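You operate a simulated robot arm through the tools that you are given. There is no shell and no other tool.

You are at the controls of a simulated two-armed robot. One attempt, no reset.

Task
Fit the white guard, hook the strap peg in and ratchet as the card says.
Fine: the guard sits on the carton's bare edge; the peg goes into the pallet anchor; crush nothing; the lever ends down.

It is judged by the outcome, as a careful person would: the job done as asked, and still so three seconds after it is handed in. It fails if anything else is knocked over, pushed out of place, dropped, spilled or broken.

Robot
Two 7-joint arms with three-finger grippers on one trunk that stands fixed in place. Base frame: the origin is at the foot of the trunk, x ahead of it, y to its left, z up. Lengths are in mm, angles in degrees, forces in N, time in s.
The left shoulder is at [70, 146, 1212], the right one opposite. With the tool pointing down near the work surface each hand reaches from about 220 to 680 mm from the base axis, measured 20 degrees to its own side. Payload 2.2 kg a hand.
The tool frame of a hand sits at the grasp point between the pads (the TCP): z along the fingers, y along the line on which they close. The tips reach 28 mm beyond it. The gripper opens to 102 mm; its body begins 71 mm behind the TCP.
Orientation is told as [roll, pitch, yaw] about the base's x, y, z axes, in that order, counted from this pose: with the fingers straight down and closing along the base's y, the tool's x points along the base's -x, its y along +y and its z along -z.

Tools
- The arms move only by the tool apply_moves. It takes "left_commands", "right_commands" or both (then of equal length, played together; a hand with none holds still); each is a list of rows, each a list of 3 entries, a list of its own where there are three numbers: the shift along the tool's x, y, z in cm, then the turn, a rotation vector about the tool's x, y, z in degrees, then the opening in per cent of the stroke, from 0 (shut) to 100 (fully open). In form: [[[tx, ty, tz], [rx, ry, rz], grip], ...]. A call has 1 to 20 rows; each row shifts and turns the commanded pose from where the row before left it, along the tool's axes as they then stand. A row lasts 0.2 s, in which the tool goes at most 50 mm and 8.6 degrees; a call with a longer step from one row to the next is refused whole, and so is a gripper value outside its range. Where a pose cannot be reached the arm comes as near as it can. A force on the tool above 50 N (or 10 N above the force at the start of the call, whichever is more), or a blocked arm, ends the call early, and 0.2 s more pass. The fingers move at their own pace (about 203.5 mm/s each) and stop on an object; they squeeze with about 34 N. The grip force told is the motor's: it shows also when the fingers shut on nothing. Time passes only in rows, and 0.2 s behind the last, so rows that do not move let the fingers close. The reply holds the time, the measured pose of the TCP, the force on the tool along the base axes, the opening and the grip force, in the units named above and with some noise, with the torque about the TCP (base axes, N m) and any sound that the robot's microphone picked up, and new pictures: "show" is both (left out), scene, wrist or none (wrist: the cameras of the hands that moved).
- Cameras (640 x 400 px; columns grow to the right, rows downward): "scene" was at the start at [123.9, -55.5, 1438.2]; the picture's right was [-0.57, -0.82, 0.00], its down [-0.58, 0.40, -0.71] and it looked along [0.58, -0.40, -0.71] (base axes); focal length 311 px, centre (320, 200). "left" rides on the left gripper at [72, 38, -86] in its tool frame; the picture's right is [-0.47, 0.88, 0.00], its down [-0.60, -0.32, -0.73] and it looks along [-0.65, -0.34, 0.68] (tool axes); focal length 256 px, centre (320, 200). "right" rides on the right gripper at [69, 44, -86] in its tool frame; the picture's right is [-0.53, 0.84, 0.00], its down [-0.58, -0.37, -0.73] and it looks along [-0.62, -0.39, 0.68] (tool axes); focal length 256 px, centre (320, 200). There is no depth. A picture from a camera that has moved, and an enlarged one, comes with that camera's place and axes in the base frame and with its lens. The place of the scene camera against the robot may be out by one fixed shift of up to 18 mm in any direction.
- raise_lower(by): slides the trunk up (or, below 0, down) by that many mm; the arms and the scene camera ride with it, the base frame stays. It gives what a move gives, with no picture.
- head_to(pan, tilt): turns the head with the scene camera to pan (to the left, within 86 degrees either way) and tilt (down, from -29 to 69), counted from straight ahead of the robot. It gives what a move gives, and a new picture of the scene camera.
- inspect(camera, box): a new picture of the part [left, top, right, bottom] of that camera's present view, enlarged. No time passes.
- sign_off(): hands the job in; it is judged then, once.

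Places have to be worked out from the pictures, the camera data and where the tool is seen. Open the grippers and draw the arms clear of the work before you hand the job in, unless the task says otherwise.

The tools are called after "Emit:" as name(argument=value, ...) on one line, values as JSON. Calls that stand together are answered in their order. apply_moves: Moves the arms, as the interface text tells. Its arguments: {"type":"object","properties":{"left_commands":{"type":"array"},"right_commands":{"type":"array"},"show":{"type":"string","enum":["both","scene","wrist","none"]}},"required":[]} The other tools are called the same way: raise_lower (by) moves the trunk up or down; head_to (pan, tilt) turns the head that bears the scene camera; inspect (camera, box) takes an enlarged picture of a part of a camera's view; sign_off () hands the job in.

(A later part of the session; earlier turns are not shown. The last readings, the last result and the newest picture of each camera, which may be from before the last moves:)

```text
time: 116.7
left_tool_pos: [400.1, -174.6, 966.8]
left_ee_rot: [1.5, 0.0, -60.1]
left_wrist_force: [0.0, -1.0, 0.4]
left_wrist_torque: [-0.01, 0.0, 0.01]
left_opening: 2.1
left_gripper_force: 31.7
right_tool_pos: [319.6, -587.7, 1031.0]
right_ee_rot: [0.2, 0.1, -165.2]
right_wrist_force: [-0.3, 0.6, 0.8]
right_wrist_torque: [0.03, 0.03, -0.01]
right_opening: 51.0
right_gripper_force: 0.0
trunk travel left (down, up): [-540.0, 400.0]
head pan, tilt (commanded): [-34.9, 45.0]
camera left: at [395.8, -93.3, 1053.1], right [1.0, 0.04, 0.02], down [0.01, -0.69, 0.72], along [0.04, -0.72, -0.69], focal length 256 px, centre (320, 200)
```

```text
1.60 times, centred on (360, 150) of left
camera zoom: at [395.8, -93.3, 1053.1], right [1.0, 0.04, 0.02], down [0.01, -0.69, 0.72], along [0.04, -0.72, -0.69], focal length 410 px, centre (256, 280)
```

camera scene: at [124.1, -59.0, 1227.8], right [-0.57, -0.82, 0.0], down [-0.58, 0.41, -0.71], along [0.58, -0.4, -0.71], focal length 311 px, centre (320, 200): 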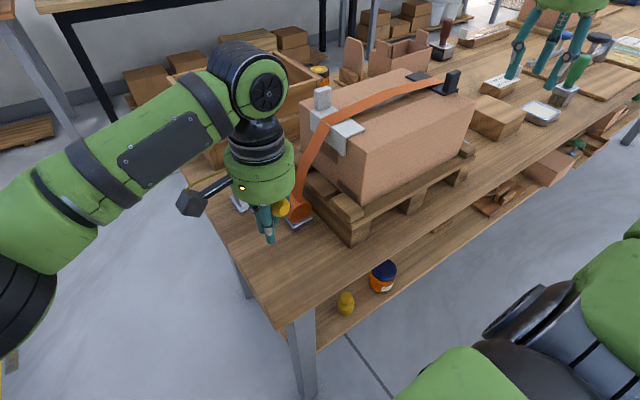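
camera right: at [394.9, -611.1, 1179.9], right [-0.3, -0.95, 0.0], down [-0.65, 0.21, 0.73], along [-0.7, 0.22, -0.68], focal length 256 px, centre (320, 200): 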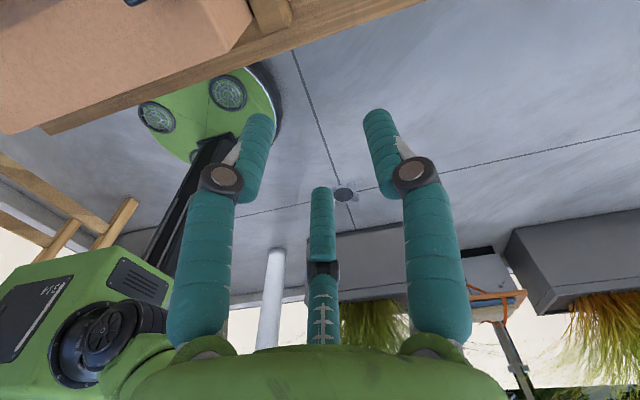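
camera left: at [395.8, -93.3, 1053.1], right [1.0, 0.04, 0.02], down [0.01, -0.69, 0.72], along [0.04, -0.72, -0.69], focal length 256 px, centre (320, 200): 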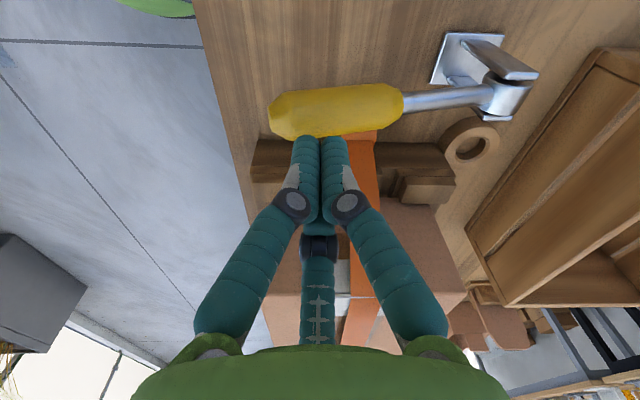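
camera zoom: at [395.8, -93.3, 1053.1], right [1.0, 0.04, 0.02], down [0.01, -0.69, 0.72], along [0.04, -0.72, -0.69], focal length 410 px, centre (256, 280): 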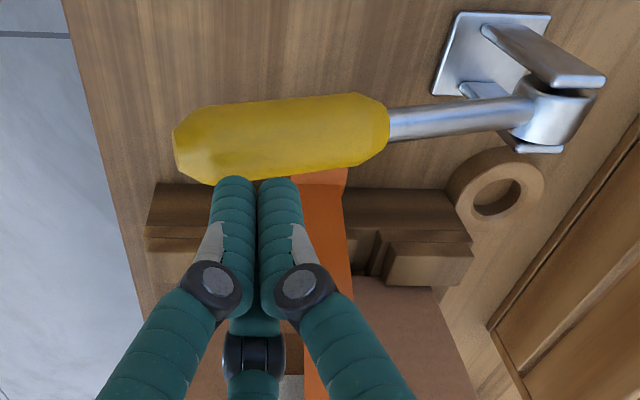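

Fist formed but 4 mm too far in -y and rolled 1.5°. Correct both, then press straight down ~25 mm and read the force.

Emit:
apply_moves(left_commands=[[[0.35, 0.2, 0], [1.5, 0, 0], 0], [[0, 0, 1.0], [0, 0, 0], 0], [[0, 0, 1.0], [0, 0, 0], 0], [[0, 0, 0.7], [0, 0, 0], 0], [[0, 0, 0], [0, 0, 0], 0]], show="wrist")

```text
time: 117.9
left_tool_pos: [398.8, -171.6, 940.8]
left_ee_rot: [-0.1, -0.1, -59.9]
left_wrist_force: [0.2, 0.4, 0.4]
left_wrist_torque: [-0.01, -0.03, 0.01]
left_opening: 2.4
left_gripper_force: 31.2
right_tool_pos: [318.4, -588.0, 1032.1]
right_ee_rot: [0.1, 0.2, -165.1]
right_wrist_force: [0.1, -0.1, -0.2]
right_wrist_torque: [-0.01, -0.04, -0.03]
right_opening: 51.1
right_gripper_force: 0.1
trunk travel left (down, up): [-540.0, 400.0]
head pan, tilt (commanded): [-34.9, 45.0]
camera left: at [396.8, -88.7, 1026.0], right [1.0, 0.04, 0.0], down [0.03, -0.68, 0.73], along [0.03, -0.73, -0.68], focal length 256 px, centre (320, 200)
```

left: 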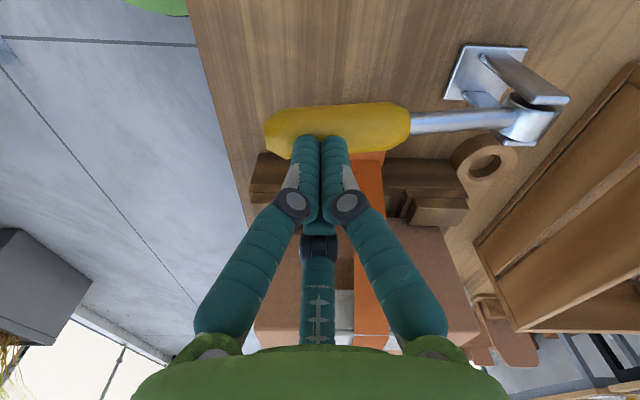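

No contact yet; continue pressing down toward z≈906.

Emit:
apply_moves(left_commands=[[[0, 0, 1.0], [0, 0, 0], 0], [[0, 0, 1.0], [0, 0, 0], 0], [[0, 0, 0.8], [0, 0, 0], 0], [[0, 0, 0.6], [0, 0, 0], 0], [[0, 0, 0], [0, 0, 0], 0]], show="wrist")

Emit:
inspect(camera="scene", box=[180, 60, 480, 260])

```text
time: 119.1
left_tool_pos: [399.2, -170.8, 910.0]
left_ee_rot: [0.0, -0.1, -59.9]
left_wrist_force: [4.3, -2.6, 20.7]
left_wrist_torque: [-0.09, -0.18, 0.03]
left_opening: 5.6
left_gripper_force: 31.5
right_tool_pos: [317.3, -588.2, 1032.8]
right_ee_rot: [0.1, 0.1, -165.2]
right_wrist_force: [-0.2, -0.6, 0.2]
right_wrist_torque: [0.0, 0.0, 0.01]
right_opening: 50.9
right_gripper_force: 0.0
trunk travel left (down, up): [-540.0, 400.0]
head pan, tilt (commanded): [-34.9, 45.0]
camera left: at [396.6, -87.8, 993.9], right [1.0, 0.04, 0.0], down [0.03, -0.68, 0.73], along [0.03, -0.73, -0.68], focal length 256 px, centre (320, 200)
```

left: 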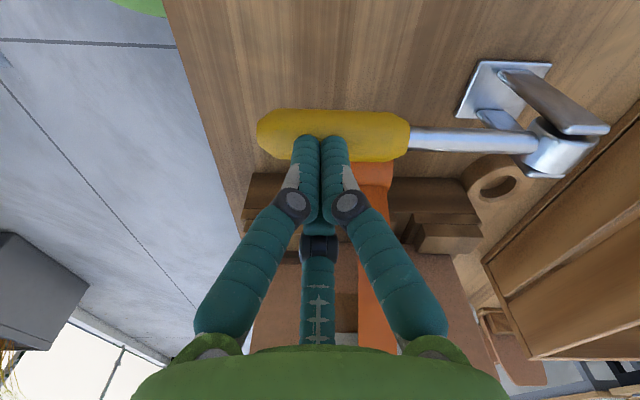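

```text
2.00 times, centred on (330, 160) of scene
camera zoom: at [122.8, -55.3, 1228.7], right [-0.57, -0.82, 0.0], down [-0.58, 0.4, -0.71], along [0.58, -0.4, -0.71], focal length 622 px, centre (300, 280)
```

zoom: 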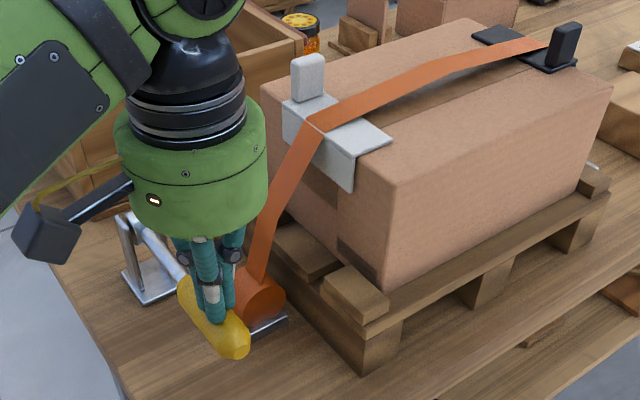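

The lever is pressed down with ~21 N at z≈910. Press a few mm more to be sure it's at its lower stop.

Emit:
apply_moves(left_commands=[[[0, 0, 0.3], [0, 0, 0], 0], [[0, 0, 0.3], [0, 0, 0], 0], [[0, 0, 0], [0, 0, 0], 0]], show="none")

Emit:
inspect(camera="left", box=[200, 40, 640, 260])

```text
time: 119.6
left_tool_pos: [400.4, -170.3, 908.9]
left_ee_rot: [0.0, -0.9, -60.1]
left_wrist_force: [-2.8, 1.5, 20.0]
left_wrist_torque: [0.04, 0.27, 0.1]
left_opening: 5.9
left_gripper_force: 31.1
right_tool_pos: [316.2, -587.6, 1033.6]
right_ee_rot: [0.3, 0.2, -165.1]
right_wrist_force: [0.2, 0.8, -0.1]
right_wrist_torque: [0.01, 0.02, 0.0]
right_opening: 51.0
right_gripper_force: 0.0
trunk travel left (down, up): [-540.0, 400.0]
head pan, tilt (commanded): [-34.9, 45.0]
stopped in row 2 (left hand): the force on the tool passed its limit at 52 N (the readings are from after the stop); the commanded pose is now the measured one
```

```text
1.45 times, centred on (420, 150) of left
camera zoom: at [396.0, -86.8, 993.2], right [1.0, 0.04, 0.01], down [0.02, -0.67, 0.74], along [0.03, -0.74, -0.67], focal length 372 px, centre (174, 273)
```

zoom: 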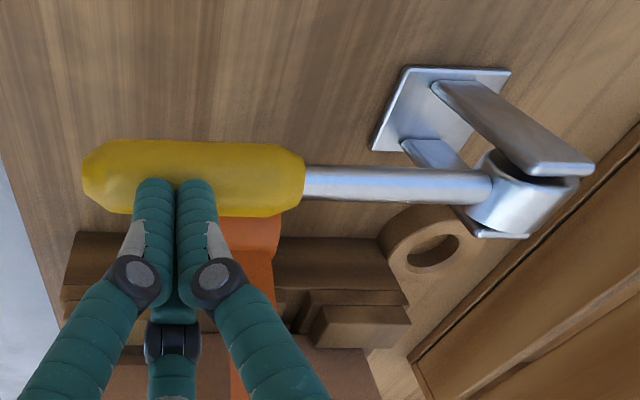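

The lever is firmly at its lower stop. Let me look closely at the strap's slack now as a reference before the next stroke.

Emit:
inspect(camera="scene", box=[290, 60, 470, 170])

Emit:
inspect(camera="scene", box=[270, 110, 370, 230])

```text
3.56 times, centred on (380, 115) of scene
camera zoom: at [121.7, -54.2, 1228.2], right [-0.57, -0.82, 0.0], down [-0.58, 0.4, -0.71], along [0.58, -0.41, -0.71], focal length 1105 px, centre (107, 502)
```

zoom: 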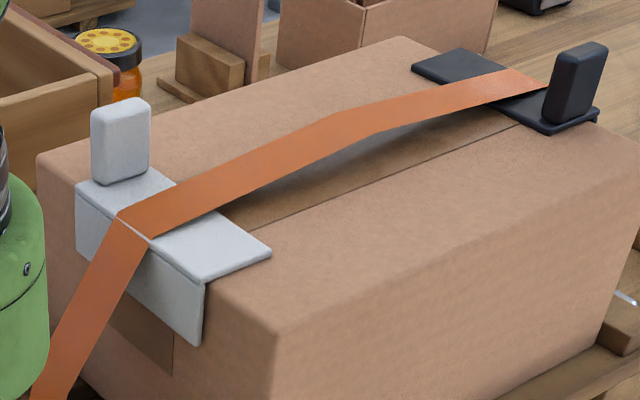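

```text
3.33 times, centred on (320, 170) of scene
camera zoom: at [121.7, -54.2, 1228.2], right [-0.57, -0.82, 0.0], down [-0.58, 0.4, -0.71], along [0.58, -0.41, -0.71], focal length 1036 px, centre (320, 300)
```

zoom: 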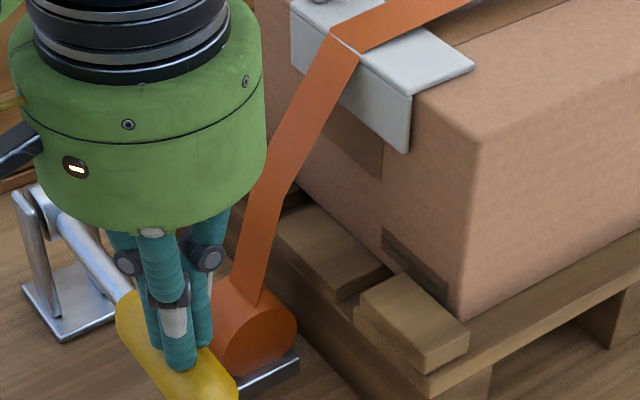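

Slack has clearly shrunk compared with before the stroke (side bulge went from ~12 px to ~4–5 px), so a stroke up to ~50° and down to the stop registers. Next stroke: rise, open, straddle and descend onto the handle again.

Emit:
apply_moves(left_commands=[[[0, 0, -3.0], [0, 0, 0], 0], [[0, 0, -3.0], [0, 0.5, 0], 0], [[0.38, 0.68, 0], [0, 0, 0], 60], [[0, 0, 0], [0, 0, 0], 60], [[0, 0, 0], [0, 0, 0], 60]], show="wrist")

Emit:
inspect(camera="scene", box=[290, 60, 470, 170])

Emit:
inspect(camera="scene", box=[270, 110, 370, 230])

```text
time: 120.8
left_tool_pos: [408.2, -162.0, 967.6]
left_ee_rot: [-0.1, -0.1, -60.0]
left_wrist_force: [-0.1, 0.5, -0.1]
left_wrist_torque: [0.0, -0.03, -0.04]
left_opening: 61.3
left_gripper_force: 0.1
right_tool_pos: [318.6, -589.0, 1031.4]
right_ee_rot: [0.2, 0.2, -165.1]
right_wrist_force: [0.6, -0.2, -0.9]
right_wrist_torque: [0.03, 0.01, 0.01]
right_opening: 51.0
right_gripper_force: 0.0
trunk travel left (down, up): [-540.0, 400.0]
head pan, tilt (commanded): [-34.9, 45.0]
camera left: at [404.8, -80.2, 1052.6], right [1.0, 0.04, 0.0], down [0.03, -0.68, 0.73], along [0.03, -0.73, -0.68], focal length 256 px, centre (320, 200)
```

left: 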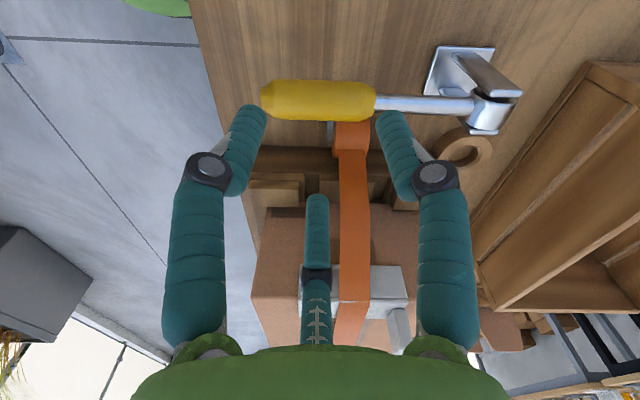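

```text
3.56 times, centred on (380, 115) of scene
camera zoom: at [124.2, -55.4, 1228.2], right [-0.57, -0.82, 0.0], down [-0.58, 0.4, -0.71], along [0.58, -0.4, -0.71], focal length 1105 px, centre (107, 502)
```

zoom: 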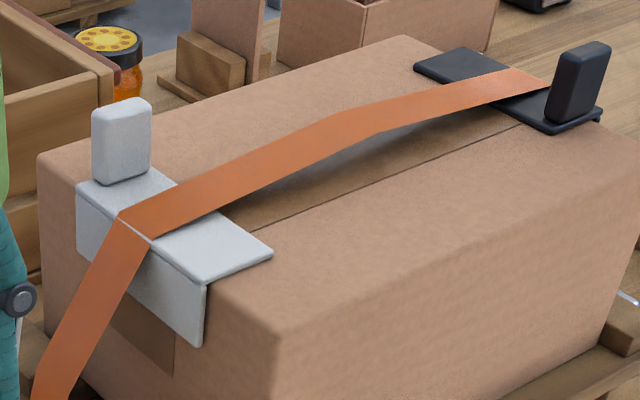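

```text
3.33 times, centred on (320, 170) of scene
camera zoom: at [124.2, -55.4, 1228.2], right [-0.57, -0.82, 0.0], down [-0.58, 0.4, -0.71], along [0.58, -0.4, -0.71], focal length 1036 px, centre (320, 300)
```

zoom: 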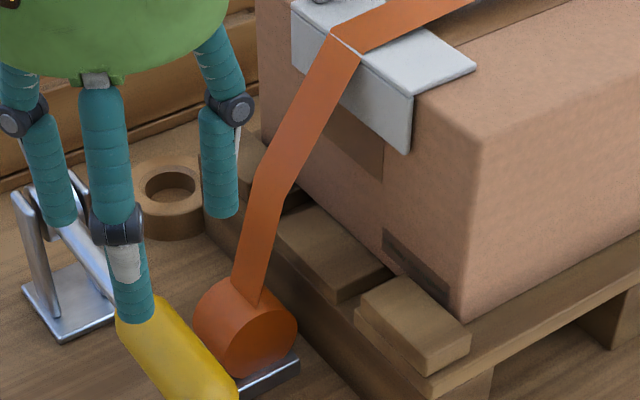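

Reference recorded. Now straddle and descend onto the lever handle for stroke 2.

Emit:
apply_moves(left_commands=[[[0.07, -0.42, 3.0], [0, 0, 0], 60], [[0, 0, 3.0], [0, 0, 0], 60], [[0, 0, 2.5], [0, 0, 0], 60], [[0, 0, 1.7], [0, 0, 0], 60], [[0, 0, 0], [0, 0, 0], 60]], show="wrist")

```text
time: 122.0
left_tool_pos: [401.7, -165.2, 865.2]
left_ee_rot: [0.0, 0.0, -60.0]
left_wrist_force: [-0.1, -0.6, 0.0]
left_wrist_torque: [-0.02, -0.01, -0.01]
left_opening: 61.4
left_gripper_force: 0.1
right_tool_pos: [319.0, -587.9, 1031.5]
right_ee_rot: [0.2, 0.1, -165.3]
right_wrist_force: [-0.7, 0.0, -0.2]
right_wrist_torque: [-0.02, 0.0, 0.03]
right_opening: 51.1
right_gripper_force: 0.0
trunk travel left (down, up): [-540.0, 400.0]
head pan, tilt (commanded): [-34.9, 45.0]
camera left: at [399.1, -82.7, 950.0], right [1.0, 0.04, 0.0], down [0.03, -0.68, 0.73], along [0.03, -0.73, -0.68], focal length 256 px, centre (320, 200)
```

left: 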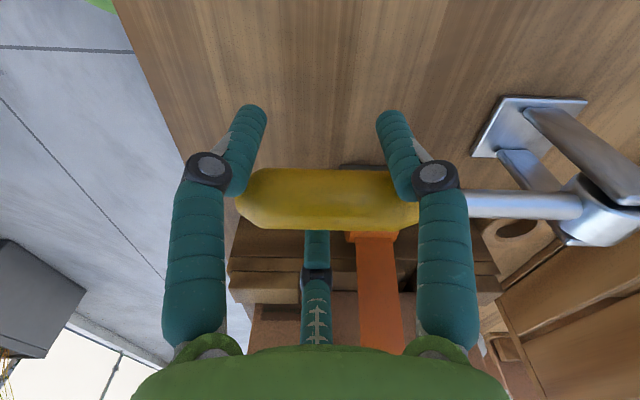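

Same good straddle. Close and raise the lever along the arc to ~50° (hand kept vertical).

Emit:
apply_moves(left_commands=[[[0, 0, 0], [0, 0, 0], 48], [[0, 0, 0], [0, 0, 0], 30], [[0, 0, 0], [0, 0, 0], 0], [[0, 0, 0], [0, 0, 0], 0], [[-0.05, 0.087, -2.01], [0, 0, 0], 0], [[-0.18, 0.31, -1.83], [0, 0, 0], 0], [[-0.3, 0.52, -1.77], [0, 0, 0], 0], [[-0.425, 0.736, -1.66], [0, 0, 0], 0], [[-0.535, 0.927, -1.53], [0, 0, 0], 0], [[-0.635, 1.1, -1.37], [0, 0, 0], 0], [[-0.445, 0.77, -0.75], [0, 0, 0], 0], [[0, 0, 0], [0, 0, 0], 0]])

```text
time: 124.6
left_tool_pos: [442.6, -162.7, 964.6]
left_ee_rot: [-0.1, 0.2, -60.0]
left_wrist_force: [-9.4, 9.5, -9.3]
left_wrist_torque: [1.55, 1.61, 1.24]
left_opening: 39.3
left_gripper_force: 45.1
left hand out of reach, approached as far as the arm can: row 11
right_tool_pos: [317.5, -586.8, 1032.7]
right_ee_rot: [0.2, 0.1, -165.1]
right_wrist_force: [-0.3, 0.3, 0.7]
right_wrist_torque: [-0.02, -0.01, 0.01]
right_opening: 51.2
right_gripper_force: 0.1
trunk travel left (down, up): [-540.0, 400.0]
head pan, tilt (commanded): [-34.9, 45.0]
camera scene: at [123.5, -54.1, 1228.3], right [-0.57, -0.82, 0.0], down [-0.58, 0.4, -0.71], along [0.58, -0.41, -0.71], focal length 311 px, centre (320, 200)
camera left: at [440.0, -80.9, 1050.7], right [1.0, 0.04, 0.0], down [0.03, -0.68, 0.73], along [0.03, -0.73, -0.68], focal length 256 px, centre (320, 200)
```

scene: 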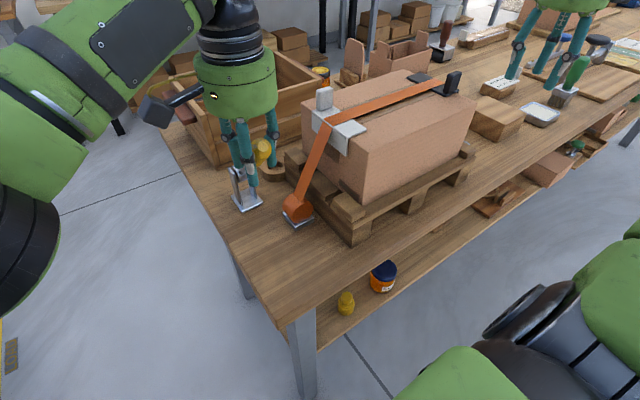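
left: 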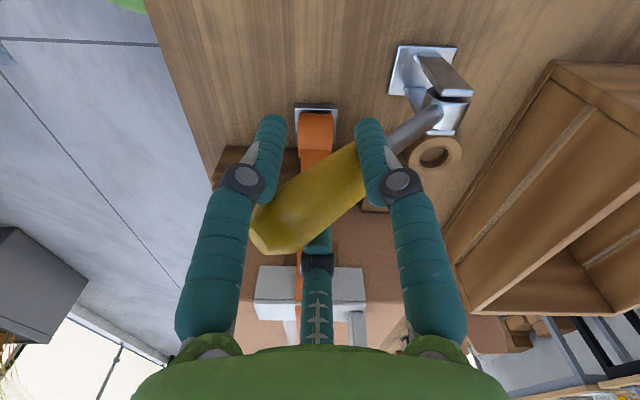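

The strap looks tighter already on the up-swing; let me zoom to see its slack now.

Emit:
inspect(camera="scene", box=[290, 60, 470, 170])

Emit:
inspect(camera="scene", box=[270, 110, 370, 230])

```text
3.56 times, centred on (380, 115) of scene
camera zoom: at [123.5, -54.1, 1228.3], right [-0.57, -0.82, 0.0], down [-0.58, 0.4, -0.71], along [0.58, -0.41, -0.71], focal length 1105 px, centre (107, 502)
```

zoom: 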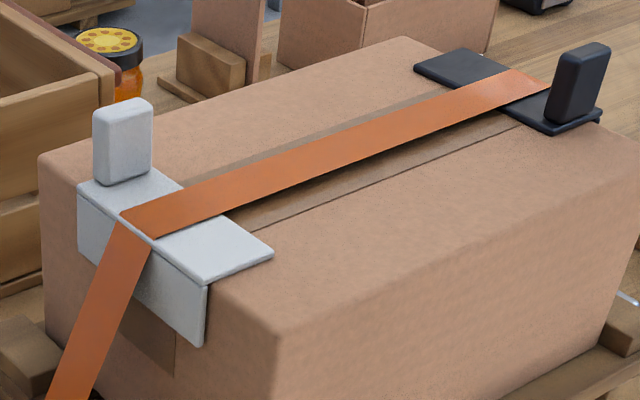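

```text
3.33 times, centred on (320, 170) of scene
camera zoom: at [123.5, -54.1, 1228.3], right [-0.57, -0.82, 0.0], down [-0.58, 0.4, -0.71], along [0.58, -0.41, -0.71], focal length 1036 px, centre (320, 300)
```

zoom: 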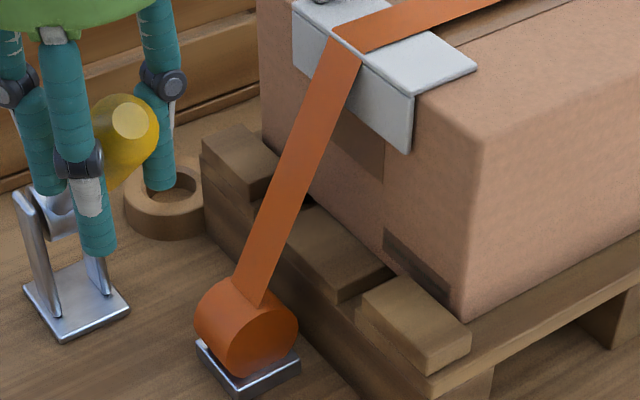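

With the lever up, the strap has become straight (slack gone). Now lower the lever by the pinch to ~22° and look again.

Emit:
apply_moves(left_commands=[[[0.625, -1.08, 1.32], [0, 0, 0], 0], [[0.525, -0.91, 1.55], [0, 0, 0], 0], [[0.41, -0.71, 1.68], [0, 0, 0], 0], [[0, 0, 0], [0, 0, 0], 0]], show="wrist")

Emit:
inspect(camera="scene", box=[290, 60, 470, 170])

```text
time: 125.6
left_tool_pos: [410.5, -163.6, 920.8]
left_ee_rot: [0.2, -0.2, -59.9]
left_wrist_force: [4.3, 16.6, 11.2]
left_wrist_torque: [0.54, -1.47, 1.28]
left_opening: 39.1
left_gripper_force: 44.8
right_tool_pos: [319.4, -585.3, 1033.6]
right_ee_rot: [0.4, 0.0, -165.1]
right_wrist_force: [0.5, 0.3, 0.8]
right_wrist_torque: [0.0, 0.03, 0.01]
right_opening: 51.1
right_gripper_force: 0.0
trunk travel left (down, up): [-540.0, 400.0]
head pan, tilt (commanded): [-34.9, 45.0]
camera left: at [408.9, -80.5, 1005.7], right [1.0, 0.04, 0.0], down [0.03, -0.68, 0.73], along [0.03, -0.73, -0.68], focal length 256 px, centre (320, 200)
```

left: 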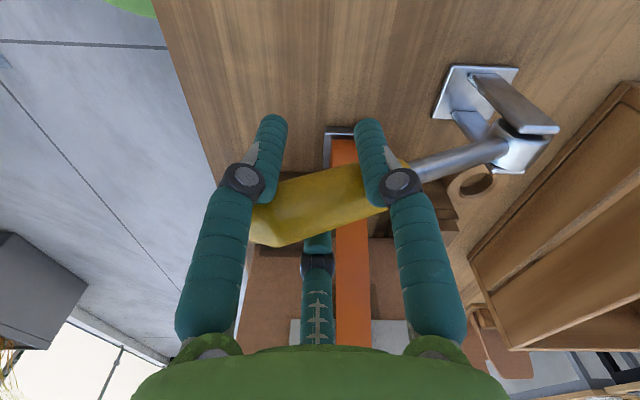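

```text
3.56 times, centred on (380, 115) of scene
camera zoom: at [123.1, -51.7, 1228.4], right [-0.57, -0.82, 0.0], down [-0.58, 0.4, -0.71], along [0.58, -0.41, -0.71], focal length 1105 px, centre (107, 502)
```

zoom: 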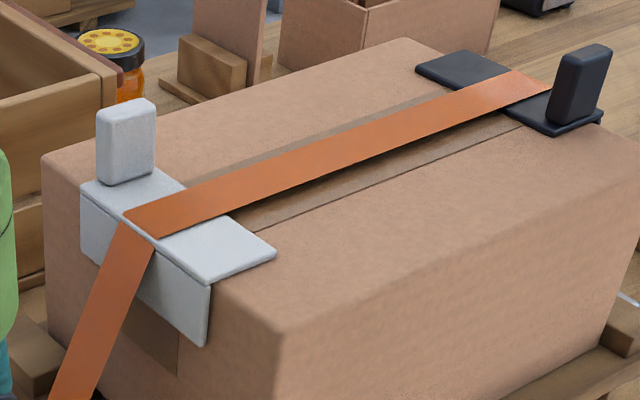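

The lever follows down by the pinch this time, and the strap is unchanged on the way down. Continue lowering to the bottom.

Emit:
apply_moves(left_commands=[[[0.24, -0.42, 1.94], [0, 0, 0], 0], [[0.165, -0.29, 1.84], [0, 0, 0], 0], [[0.035, -0.06, 1.6], [0, 0, 0], 0], [[0, 0, 0], [0, 0, 0], 0]], show="wrist")

Emit:
inspect(camera="scene", box=[270, 60, 470, 230])

```text
time: 126.6
left_tool_pos: [400.9, -163.6, 866.9]
left_ee_rot: [0.0, -0.2, -60.2]
left_wrist_force: [-1.9, 13.6, 8.9]
left_wrist_torque: [-0.17, -1.22, 0.61]
left_opening: 38.9
left_gripper_force: 45.1
right_tool_pos: [317.8, -586.3, 1034.1]
right_ee_rot: [0.4, 0.1, -165.3]
right_wrist_force: [-1.3, 0.3, 0.2]
right_wrist_torque: [-0.01, -0.01, -0.01]
right_opening: 50.9
right_gripper_force: 0.1
trunk travel left (down, up): [-540.0, 400.0]
head pan, tilt (commanded): [-34.9, 45.0]
camera left: at [398.3, -80.4, 951.8], right [1.0, 0.04, 0.0], down [0.02, -0.68, 0.73], along [0.03, -0.73, -0.68], focal length 256 px, centre (320, 200)
```

left: 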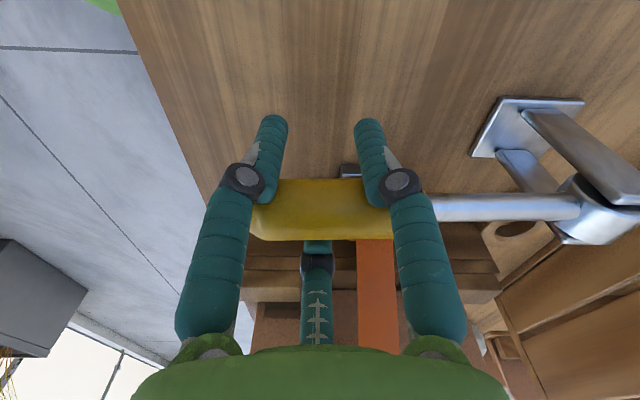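

```text
2.35 times, centred on (370, 145) of scene
camera zoom: at [122.1, -52.3, 1228.4], right [-0.57, -0.82, 0.0], down [-0.58, 0.4, -0.71], along [0.58, -0.41, -0.71], focal length 731 px, centre (202, 329)
```

zoom: 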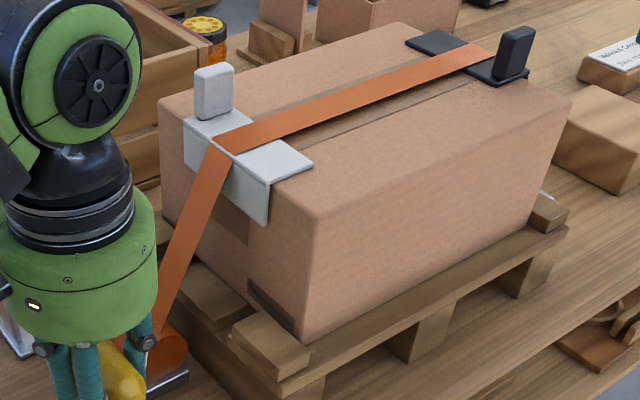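

The lever is nearly at the bottom (about 1–2° short). Press the last few millimetres to the stop.

Emit:
apply_moves(left_commands=[[[0, 0, 0.25], [0, 0, 0], 0], [[0, 0, 0.25], [0, 0, 0], 0], [[0, 0, 0], [0, 0, 0], 0]], show="wrist")

Emit:
inspect(camera="scene", box=[290, 60, 470, 170])

```text
time: 127.4
left_tool_pos: [399.6, -163.2, 861.6]
left_ee_rot: [-0.1, -0.3, -60.0]
left_wrist_force: [-5.6, 11.1, 10.4]
left_wrist_torque: [-0.16, -1.49, 0.57]
left_opening: 39.2
left_gripper_force: 45.1
right_tool_pos: [317.1, -585.7, 1033.7]
right_ee_rot: [0.3, 0.2, -165.2]
right_wrist_force: [-0.1, 0.0, -0.1]
right_wrist_torque: [0.01, 0.0, 0.01]
right_opening: 51.2
right_gripper_force: 0.1
trunk travel left (down, up): [-540.0, 400.0]
head pan, tilt (commanded): [-34.9, 45.0]
camera left: at [398.0, -80.4, 947.5], right [1.0, 0.04, 0.0], down [0.02, -0.68, 0.73], along [0.03, -0.73, -0.68], focal length 256 px, centre (320, 200)
```

left: 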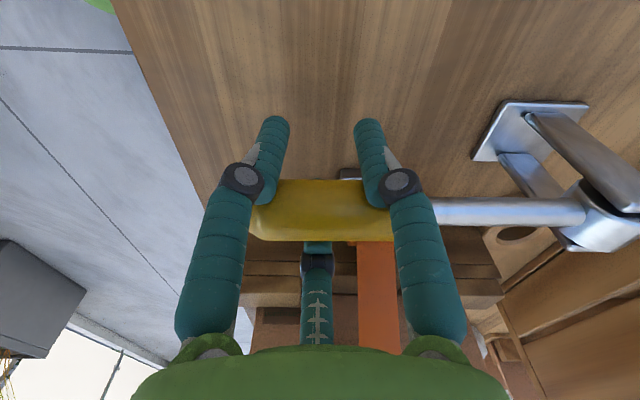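

```text
3.56 times, centred on (380, 115) of scene
camera zoom: at [121.1, -52.6, 1228.6], right [-0.57, -0.82, 0.0], down [-0.58, 0.4, -0.71], along [0.58, -0.41, -0.7], focal length 1105 px, centre (107, 502)
```

zoom: 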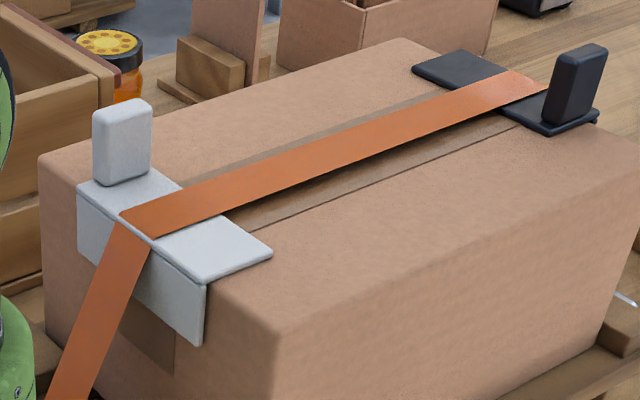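

Stroke 2 complete: lever at its stop, strap straight over both guards. The take-up happens once per up-swing and equal-step slack fits 1 stroke each, so two more are needed. Stroke 3: raise again with the grip still on.

Emit:
apply_moves(left_commands=[[[-0.05, 0.087, -2.15], [0, 0, 0], 0], [[-0.18, 0.31, -1.95], [0, 0, 0], 0], [[-0.3, 0.52, -1.8], [0, 0, 0], 0], [[-0.425, 0.736, -1.66], [0, 0, 0], 0], [[-0.535, 0.927, -1.53], [0, 0, 0], 0], [[-0.635, 1.1, -1.37], [0, 0, 0], 0], [[-0.3, 0.52, -0.5], [0, 0, 0], 0], [[0, 0, 0], [0, 0, 0], 0]])

Emit:
inspect(camera="scene", box=[290, 60, 470, 170])

Emit:
inspect(camera="scene", box=[200, 100, 370, 230])

```text
time: 128.7
left_tool_pos: [432.0, -160.3, 944.0]
left_ee_rot: [0.1, 1.9, -59.5]
left_wrist_force: [1.3, 7.2, -15.6]
left_wrist_torque: [1.56, -0.32, 1.14]
left_opening: 25.7
left_gripper_force: 44.4
right_tool_pos: [320.6, -589.4, 1031.4]
right_ee_rot: [0.2, -0.1, -165.1]
right_wrist_force: [-1.1, 0.3, 0.1]
right_wrist_torque: [0.02, -0.01, 0.03]
right_opening: 51.1
right_gripper_force: 0.0
trunk travel left (down, up): [-540.0, 400.0]
head pan, tilt (commanded): [-34.9, 45.0]
stopped in row 6 (left hand): the force on the tool passed its limit at 66 N (the readings are from after the stop); the commanded pose is now the measured one
camera scene: at [124.9, -56.4, 1228.2], right [-0.57, -0.82, 0.0], down [-0.58, 0.41, -0.71], along [0.58, -0.4, -0.71], focal length 311 px, centre (320, 200)
camera left: at [429.7, -80.4, 1030.9], right [1.0, 0.05, -0.01], down [0.04, -0.7, 0.71], along [0.03, -0.71, -0.7], focal length 256 px, centre (320, 200)
```

scene: 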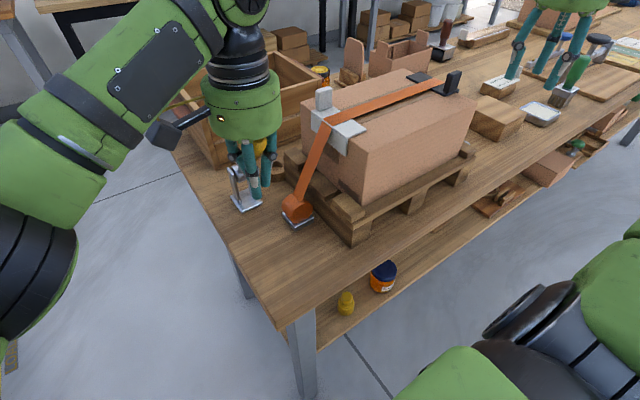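
left: 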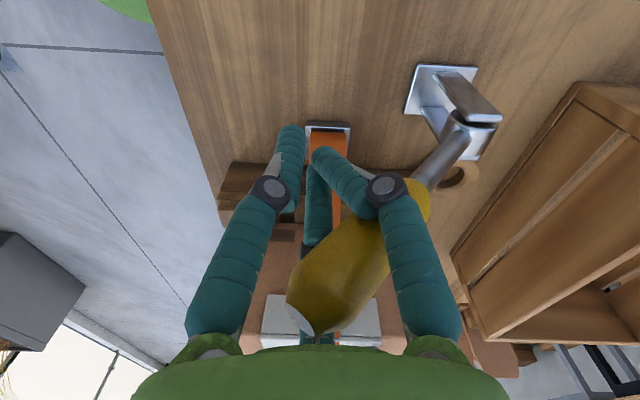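

```text
3.56 times, centred on (380, 115) of scene
camera zoom: at [124.9, -56.4, 1228.2], right [-0.57, -0.82, 0.0], down [-0.58, 0.41, -0.71], along [0.58, -0.4, -0.71], focal length 1105 px, centre (107, 502)
```

zoom: 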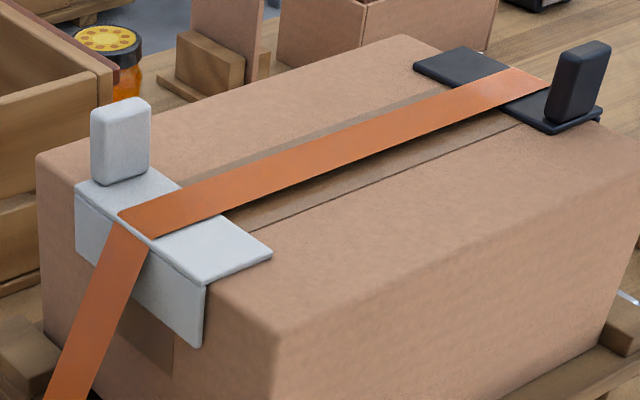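

```text
3.08 times, centred on (285, 165) of scene
camera zoom: at [124.9, -56.4, 1228.2], right [-0.57, -0.82, 0.0], down [-0.58, 0.41, -0.71], along [0.58, -0.4, -0.71], focal length 956 px, centre (428, 308)
```

zoom: 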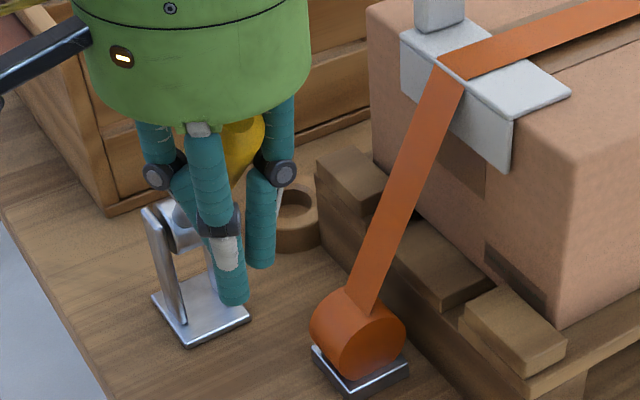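

The grip slipped on the way up and the handle end slid up against the palm, with the lever now at ~50° (up-swing 3 done). I'll open the fingers around it and use the palm to push the lever down along its arc.

Emit:
apply_moves(left_commands=[[[0, 0, 0], [0, 0, 0], 45], [[0, 0, 0], [0, 0, 0], 60], [[0, 0, 0], [0, 0, 0], 60], [[0.5, -0.87, 1.05], [0, 0, 0], 60], [[0.5, -0.87, 1.05], [0, 0, 0], 60], [[0, 0, 0], [0, 0, 0], 60]])

```text
time: 130.1
left_tool_pos: [406.1, -162.7, 924.5]
left_ee_rot: [-0.2, 1.2, -60.1]
left_wrist_force: [-3.0, -0.8, 4.1]
left_wrist_torque: [0.0, -0.26, -0.04]
left_opening: 61.0
left_gripper_force: 0.1
right_tool_pos: [318.2, -588.5, 1032.1]
right_ee_rot: [0.3, 0.0, -165.2]
right_wrist_force: [0.2, 0.0, 0.1]
right_wrist_torque: [0.0, -0.01, -0.02]
right_opening: 50.9
right_gripper_force: 0.0
trunk travel left (down, up): [-540.0, 400.0]
head pan, tilt (commanded): [-34.9, 45.0]
camera scene: at [122.9, -55.5, 1228.4], right [-0.57, -0.82, 0.0], down [-0.58, 0.4, -0.71], along [0.58, -0.4, -0.71], focal length 311 px, centre (320, 200)
camera left: at [404.5, -81.6, 1010.9], right [1.0, 0.04, -0.01], down [0.03, -0.69, 0.72], along [0.02, -0.72, -0.69], focal length 256 px, centre (320, 200)
```

scene: 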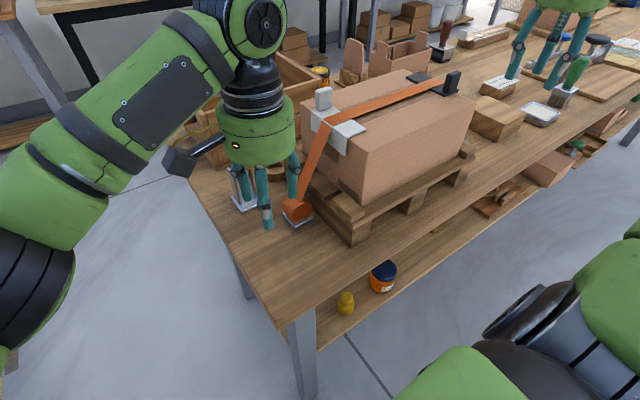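
left: 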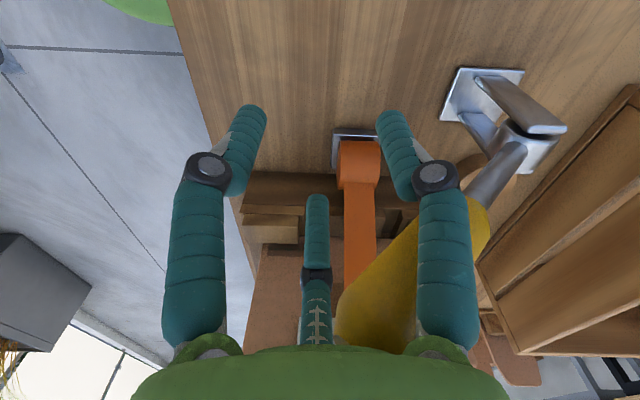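

The palm pushes the lever down easily (~4 N). Continue along the arc to ~13°.

Emit:
apply_moves(left_commands=[[[0.7, -1.21, 2.0], [0, 0, 0], 60], [[0.6, -1.04, 2.0], [0, 0, 0], 60], [[0.475, -0.82, 2.1], [0, 0, 0], 60], [[0.3, -0.52, 1.9], [0, 0, 0], 60], [[0, 0, 0], [0, 0, 0], 60]])

```text
time: 131.3
left_tool_pos: [369.9, -159.2, 843.7]
left_ee_rot: [0.3, 1.2, -59.2]
left_wrist_force: [0.2, 0.2, 0.1]
left_wrist_torque: [-0.03, 0.07, 0.0]
left_opening: 61.3
left_gripper_force: 0.1
right_tool_pos: [317.2, -588.9, 1032.4]
right_ee_rot: [0.5, 0.2, -165.1]
right_wrist_force: [-1.7, -0.8, 0.4]
right_wrist_torque: [0.04, -0.01, 0.0]
right_opening: 50.8
right_gripper_force: 0.1
trunk travel left (down, up): [-540.0, 400.0]
head pan, tilt (commanded): [-34.9, 45.0]
camera scene: at [121.2, -55.4, 1228.3], right [-0.57, -0.82, 0.0], down [-0.58, 0.4, -0.71], along [0.58, -0.4, -0.71], focal length 311 px, centre (320, 200)
camera left: at [366.9, -78.8, 931.7], right [1.0, 0.05, -0.01], down [0.04, -0.7, 0.72], along [0.03, -0.72, -0.7], focal length 256 px, centre (320, 200)
```

scene: 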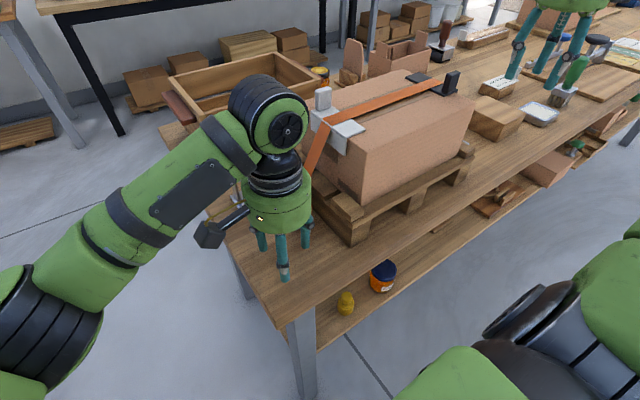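
left: 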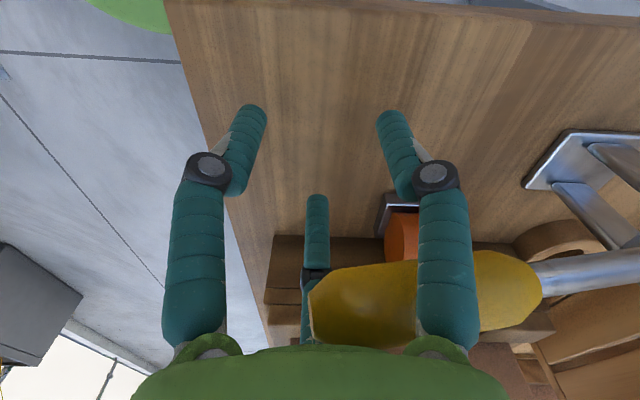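

Lever at ~9°. Rise, make a fist, centre over the handle and press down the last bit to the stop.

Emit:
apply_moves(left_commands=[[[0, 0, -3.6], [0, 0, 0], 60], [[0, 0, -3.6], [0, 0, 0], 60], [[0, 0, -3.6], [0.3, -1.2, 0.8], 60], [[-1.2, 0.95, 0], [0, 0, 0], 20], [[-1.15, 0.92, 0], [0, 0, 0], 0], [[0, 0, 0], [0, 0, 0], 0], [[0, 0, 0], [0, 0, 0], 0]], show="wrist")

```text
time: 132.9
left_tool_pos: [393.5, -173.4, 954.2]
left_ee_rot: [-0.5, 0.0, -60.9]
left_wrist_force: [0.7, 0.1, -0.1]
left_wrist_torque: [-0.01, 0.02, -0.04]
left_opening: 1.8
left_gripper_force: 31.6
right_tool_pos: [319.4, -590.1, 1032.4]
right_ee_rot: [0.3, 0.2, -165.2]
right_wrist_force: [0.2, -0.3, 0.4]
right_wrist_torque: [-0.03, -0.01, 0.01]
right_opening: 51.2
right_gripper_force: 0.0
trunk travel left (down, up): [-540.0, 400.0]
head pan, tilt (commanded): [-34.9, 45.0]
camera left: at [393.3, -91.1, 1039.2], right [1.0, 0.02, -0.01], down [0.02, -0.68, 0.73], along [0.01, -0.73, -0.68], focal length 256 px, centre (320, 200)
```

left: 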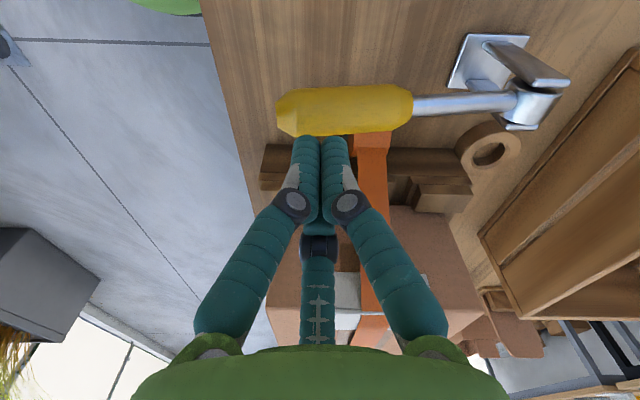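

Press down ~45 mm toward the stop.

Emit:
apply_moves(left_commands=[[[0.26, 0.15, 1.2], [0, 0, -0.9], 0], [[0, 0, 1.2], [0, 0, 0], 0], [[0, 0, 1.2], [0, 0, 0], 0], [[0, 0, 0.7], [0, 0, 0], 0], [[0, 0, 0.3], [0, 0, 0], 0], [[0, 0, 0], [0, 0, 0], 0]], show="wrist")

Emit:
inspect(camera="scene", box=[290, 60, 470, 170])

```text
time: 134.3
left_tool_pos: [395.5, -170.6, 908.6]
left_ee_rot: [-0.4, -0.3, -59.9]
left_wrist_force: [5.3, -1.5, 18.2]
left_wrist_torque: [-0.07, -0.25, 0.01]
left_opening: 5.9
left_gripper_force: 31.0
right_tool_pos: [317.5, -588.0, 1032.5]
right_ee_rot: [0.2, 0.1, -165.3]
right_wrist_force: [-0.3, -0.9, 0.2]
right_wrist_torque: [-0.01, 0.01, -0.02]
right_opening: 51.0
right_gripper_force: 0.1
trunk travel left (down, up): [-540.0, 400.0]
head pan, tilt (commanded): [-34.9, 45.0]
camera left: at [392.4, -87.1, 993.8], right [1.0, 0.04, 0.0], down [0.03, -0.68, 0.74], along [0.03, -0.73, -0.68], focal length 256 px, centre (320, 200)
```

left: 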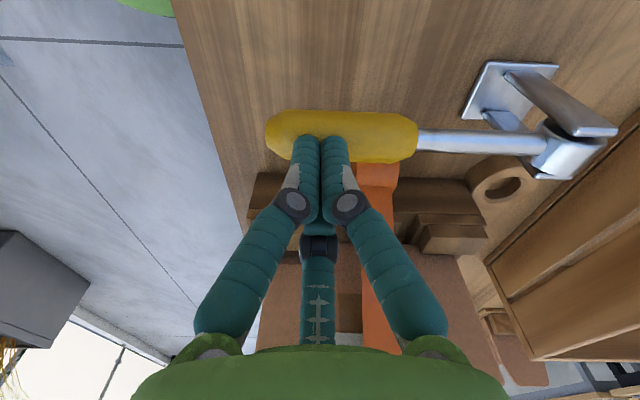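

```text
3.56 times, centred on (380, 115) of scene
camera zoom: at [123.1, -55.0, 1228.6], right [-0.57, -0.82, 0.0], down [-0.58, 0.4, -0.71], along [0.58, -0.4, -0.71], focal length 1105 px, centre (107, 502)
```

zoom: 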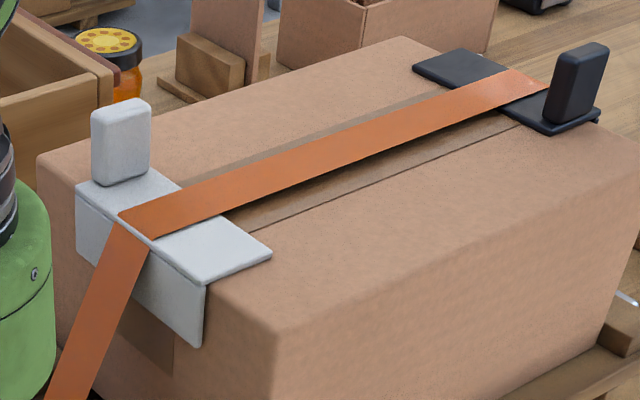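

Stroke 3 finished with the lever on its stop. For stroke 4 I'll repeat the procedure that worked cleanly: rise, open, straddle at (402,-165) and descend to the handle.

Emit:
apply_moves(left_commands=[[[0, 0, -3.0], [0, 0, 0], 0], [[0, 0, -3.0], [-0.4, 0.3, 0], 0], [[0.16, 0.84, 0], [0, 0, 0], 60], [[0, 0, 0], [0, 0, 0], 60], [[0, 0, 0], [0, 0, 0], 60]], show="wrist")

```text
time: 135.5
left_tool_pos: [402.6, -163.4, 968.0]
left_ee_rot: [0.0, 0.3, -60.0]
left_wrist_force: [1.5, -0.1, -0.3]
left_wrist_torque: [0.01, -0.02, 0.0]
left_opening: 61.0
left_gripper_force: 0.0
right_tool_pos: [320.0, -588.6, 1031.3]
right_ee_rot: [0.2, 0.1, -165.1]
right_wrist_force: [0.0, 0.4, 0.1]
right_wrist_torque: [0.07, 0.03, -0.01]
right_opening: 50.9
right_gripper_force: 0.0
trunk travel left (down, up): [-540.0, 400.0]
head pan, tilt (commanded): [-34.9, 45.0]
camera left: at [399.9, -81.8, 1052.5], right [1.0, 0.04, 0.0], down [0.03, -0.69, 0.73], along [0.03, -0.73, -0.69], focal length 256 px, centre (320, 200)
```

left: 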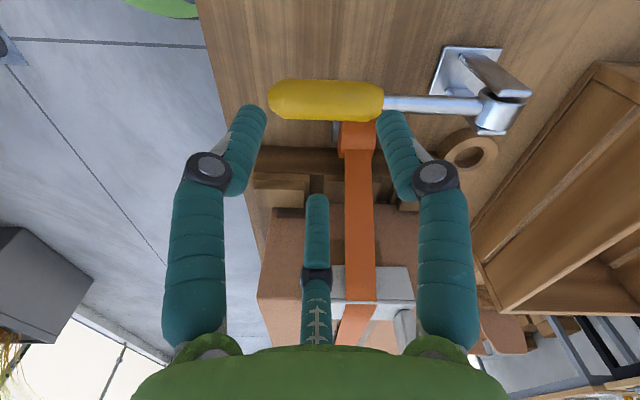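

Lever is down. Descend to straddle the handle.

Emit:
apply_moves(left_commands=[[[-0.09, -0.16, 3.0], [0, -0.3, 0], 60], [[0, 0, 3.0], [0, 0, 0], 60], [[0, 0, 2.5], [0, 0, 0], 60], [[0, 0, 1.8], [0, 0, 0], 60], [[0, 0, 0], [0, 0, 0], 60]], show="wrist")

```text
time: 136.7
left_tool_pos: [401.9, -165.6, 861.5]
left_ee_rot: [0.0, -0.1, -60.0]
left_wrist_force: [-0.1, 0.4, 0.2]
left_wrist_torque: [0.0, -0.03, 0.01]
left_opening: 61.2
left_gripper_force: 0.1
right_tool_pos: [318.3, -588.7, 1031.8]
right_ee_rot: [0.3, 0.2, -165.2]
right_wrist_force: [0.3, 0.5, -1.1]
right_wrist_torque: [0.0, 0.0, 0.0]
right_opening: 51.1
right_gripper_force: 0.0
trunk travel left (down, up): [-540.0, 400.0]
head pan, tilt (commanded): [-34.9, 45.0]
camera left: at [398.5, -83.9, 947.8], right [1.0, 0.04, 0.0], down [0.03, -0.68, 0.73], along [0.03, -0.73, -0.68], focal length 256 px, centre (320, 200)
```

left: 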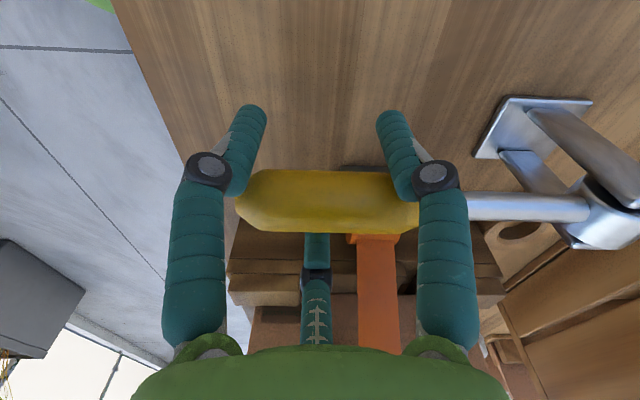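

Raise 4 mm to match the height that worked best, close, and raise the lever for the fourth stroke.

Emit:
apply_moves(left_commands=[[[0, 0, -0.45], [0, 0, 0], 60], [[0, 0, 0], [0, 0, 0], 48], [[0, 0, 0], [0, 0, 0], 30], [[0, 0, 0], [0, 0, 0], 0], [[0, 0, 0], [0, 0, 0], 0], [[-0.05, 0.087, -2.01], [0, 0, 0], 0], [[-0.18, 0.31, -1.83], [0, 0, 0], 0], [[-0.3, 0.52, -1.77], [0, 0, 0], 0], [[-0.425, 0.736, -1.66], [0, 0, 0], 0], [[-0.535, 0.927, -1.53], [0, 0, 0], 0], [[-0.635, 1.1, -1.37], [0, 0, 0], 0], [[-0.4, 0.7, -0.7], [0, 0, 0], 0], [[0, 0, 0], [0, 0, 0], 0]])

Emit:
inspect(camera="scene", box=[270, 60, 470, 230])

```text
time: 139.5
left_tool_pos: [444.3, -163.9, 969.4]
left_ee_rot: [0.0, 0.1, -60.0]
left_wrist_force: [-9.2, 7.1, -10.2]
left_wrist_torque: [1.51, 1.61, 1.09]
left_opening: 39.3
left_gripper_force: 45.0
left hand out of reach, approached as far as the arm can: row 12
right_tool_pos: [319.1, -588.0, 1032.2]
right_ee_rot: [0.4, 0.1, -165.1]
right_wrist_force: [-0.2, -0.6, -0.4]
right_wrist_torque: [0.01, 0.0, 0.0]
right_opening: 50.9
right_gripper_force: 0.1
trunk travel left (down, up): [-540.0, 400.0]
head pan, tilt (commanded): [-34.9, 45.0]
camera scene: at [123.6, -54.6, 1228.3], right [-0.57, -0.82, 0.0], down [-0.58, 0.4, -0.71], along [0.58, -0.41, -0.71], focal length 311 px, centre (320, 200)
camera left: at [441.5, -81.1, 1055.3], right [1.0, 0.04, 0.0], down [0.03, -0.68, 0.73], along [0.03, -0.73, -0.68], focal length 256 px, centre (320, 200)
```

scene: 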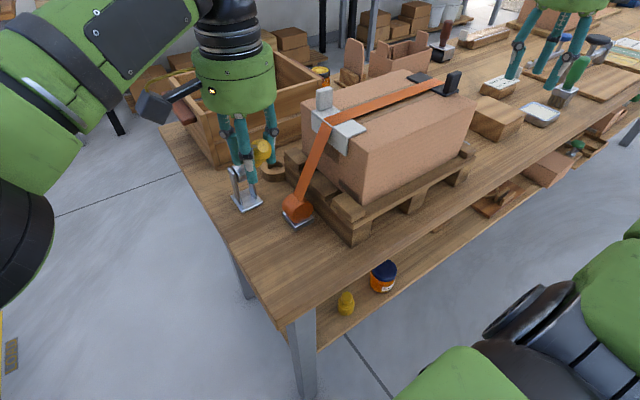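
left: 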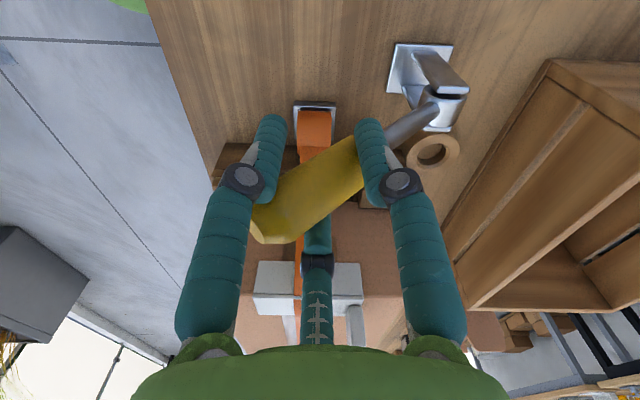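

```text
2.35 times, centred on (370, 145) of scene
camera zoom: at [123.6, -54.6, 1228.3], right [-0.57, -0.82, 0.0], down [-0.58, 0.4, -0.71], along [0.58, -0.41, -0.71], focal length 731 px, centre (202, 329)
```

zoom: 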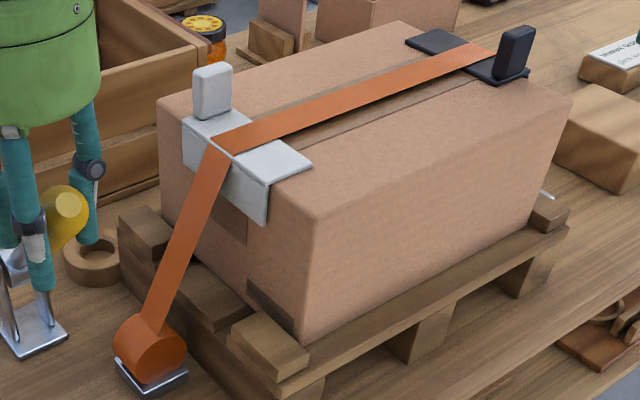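

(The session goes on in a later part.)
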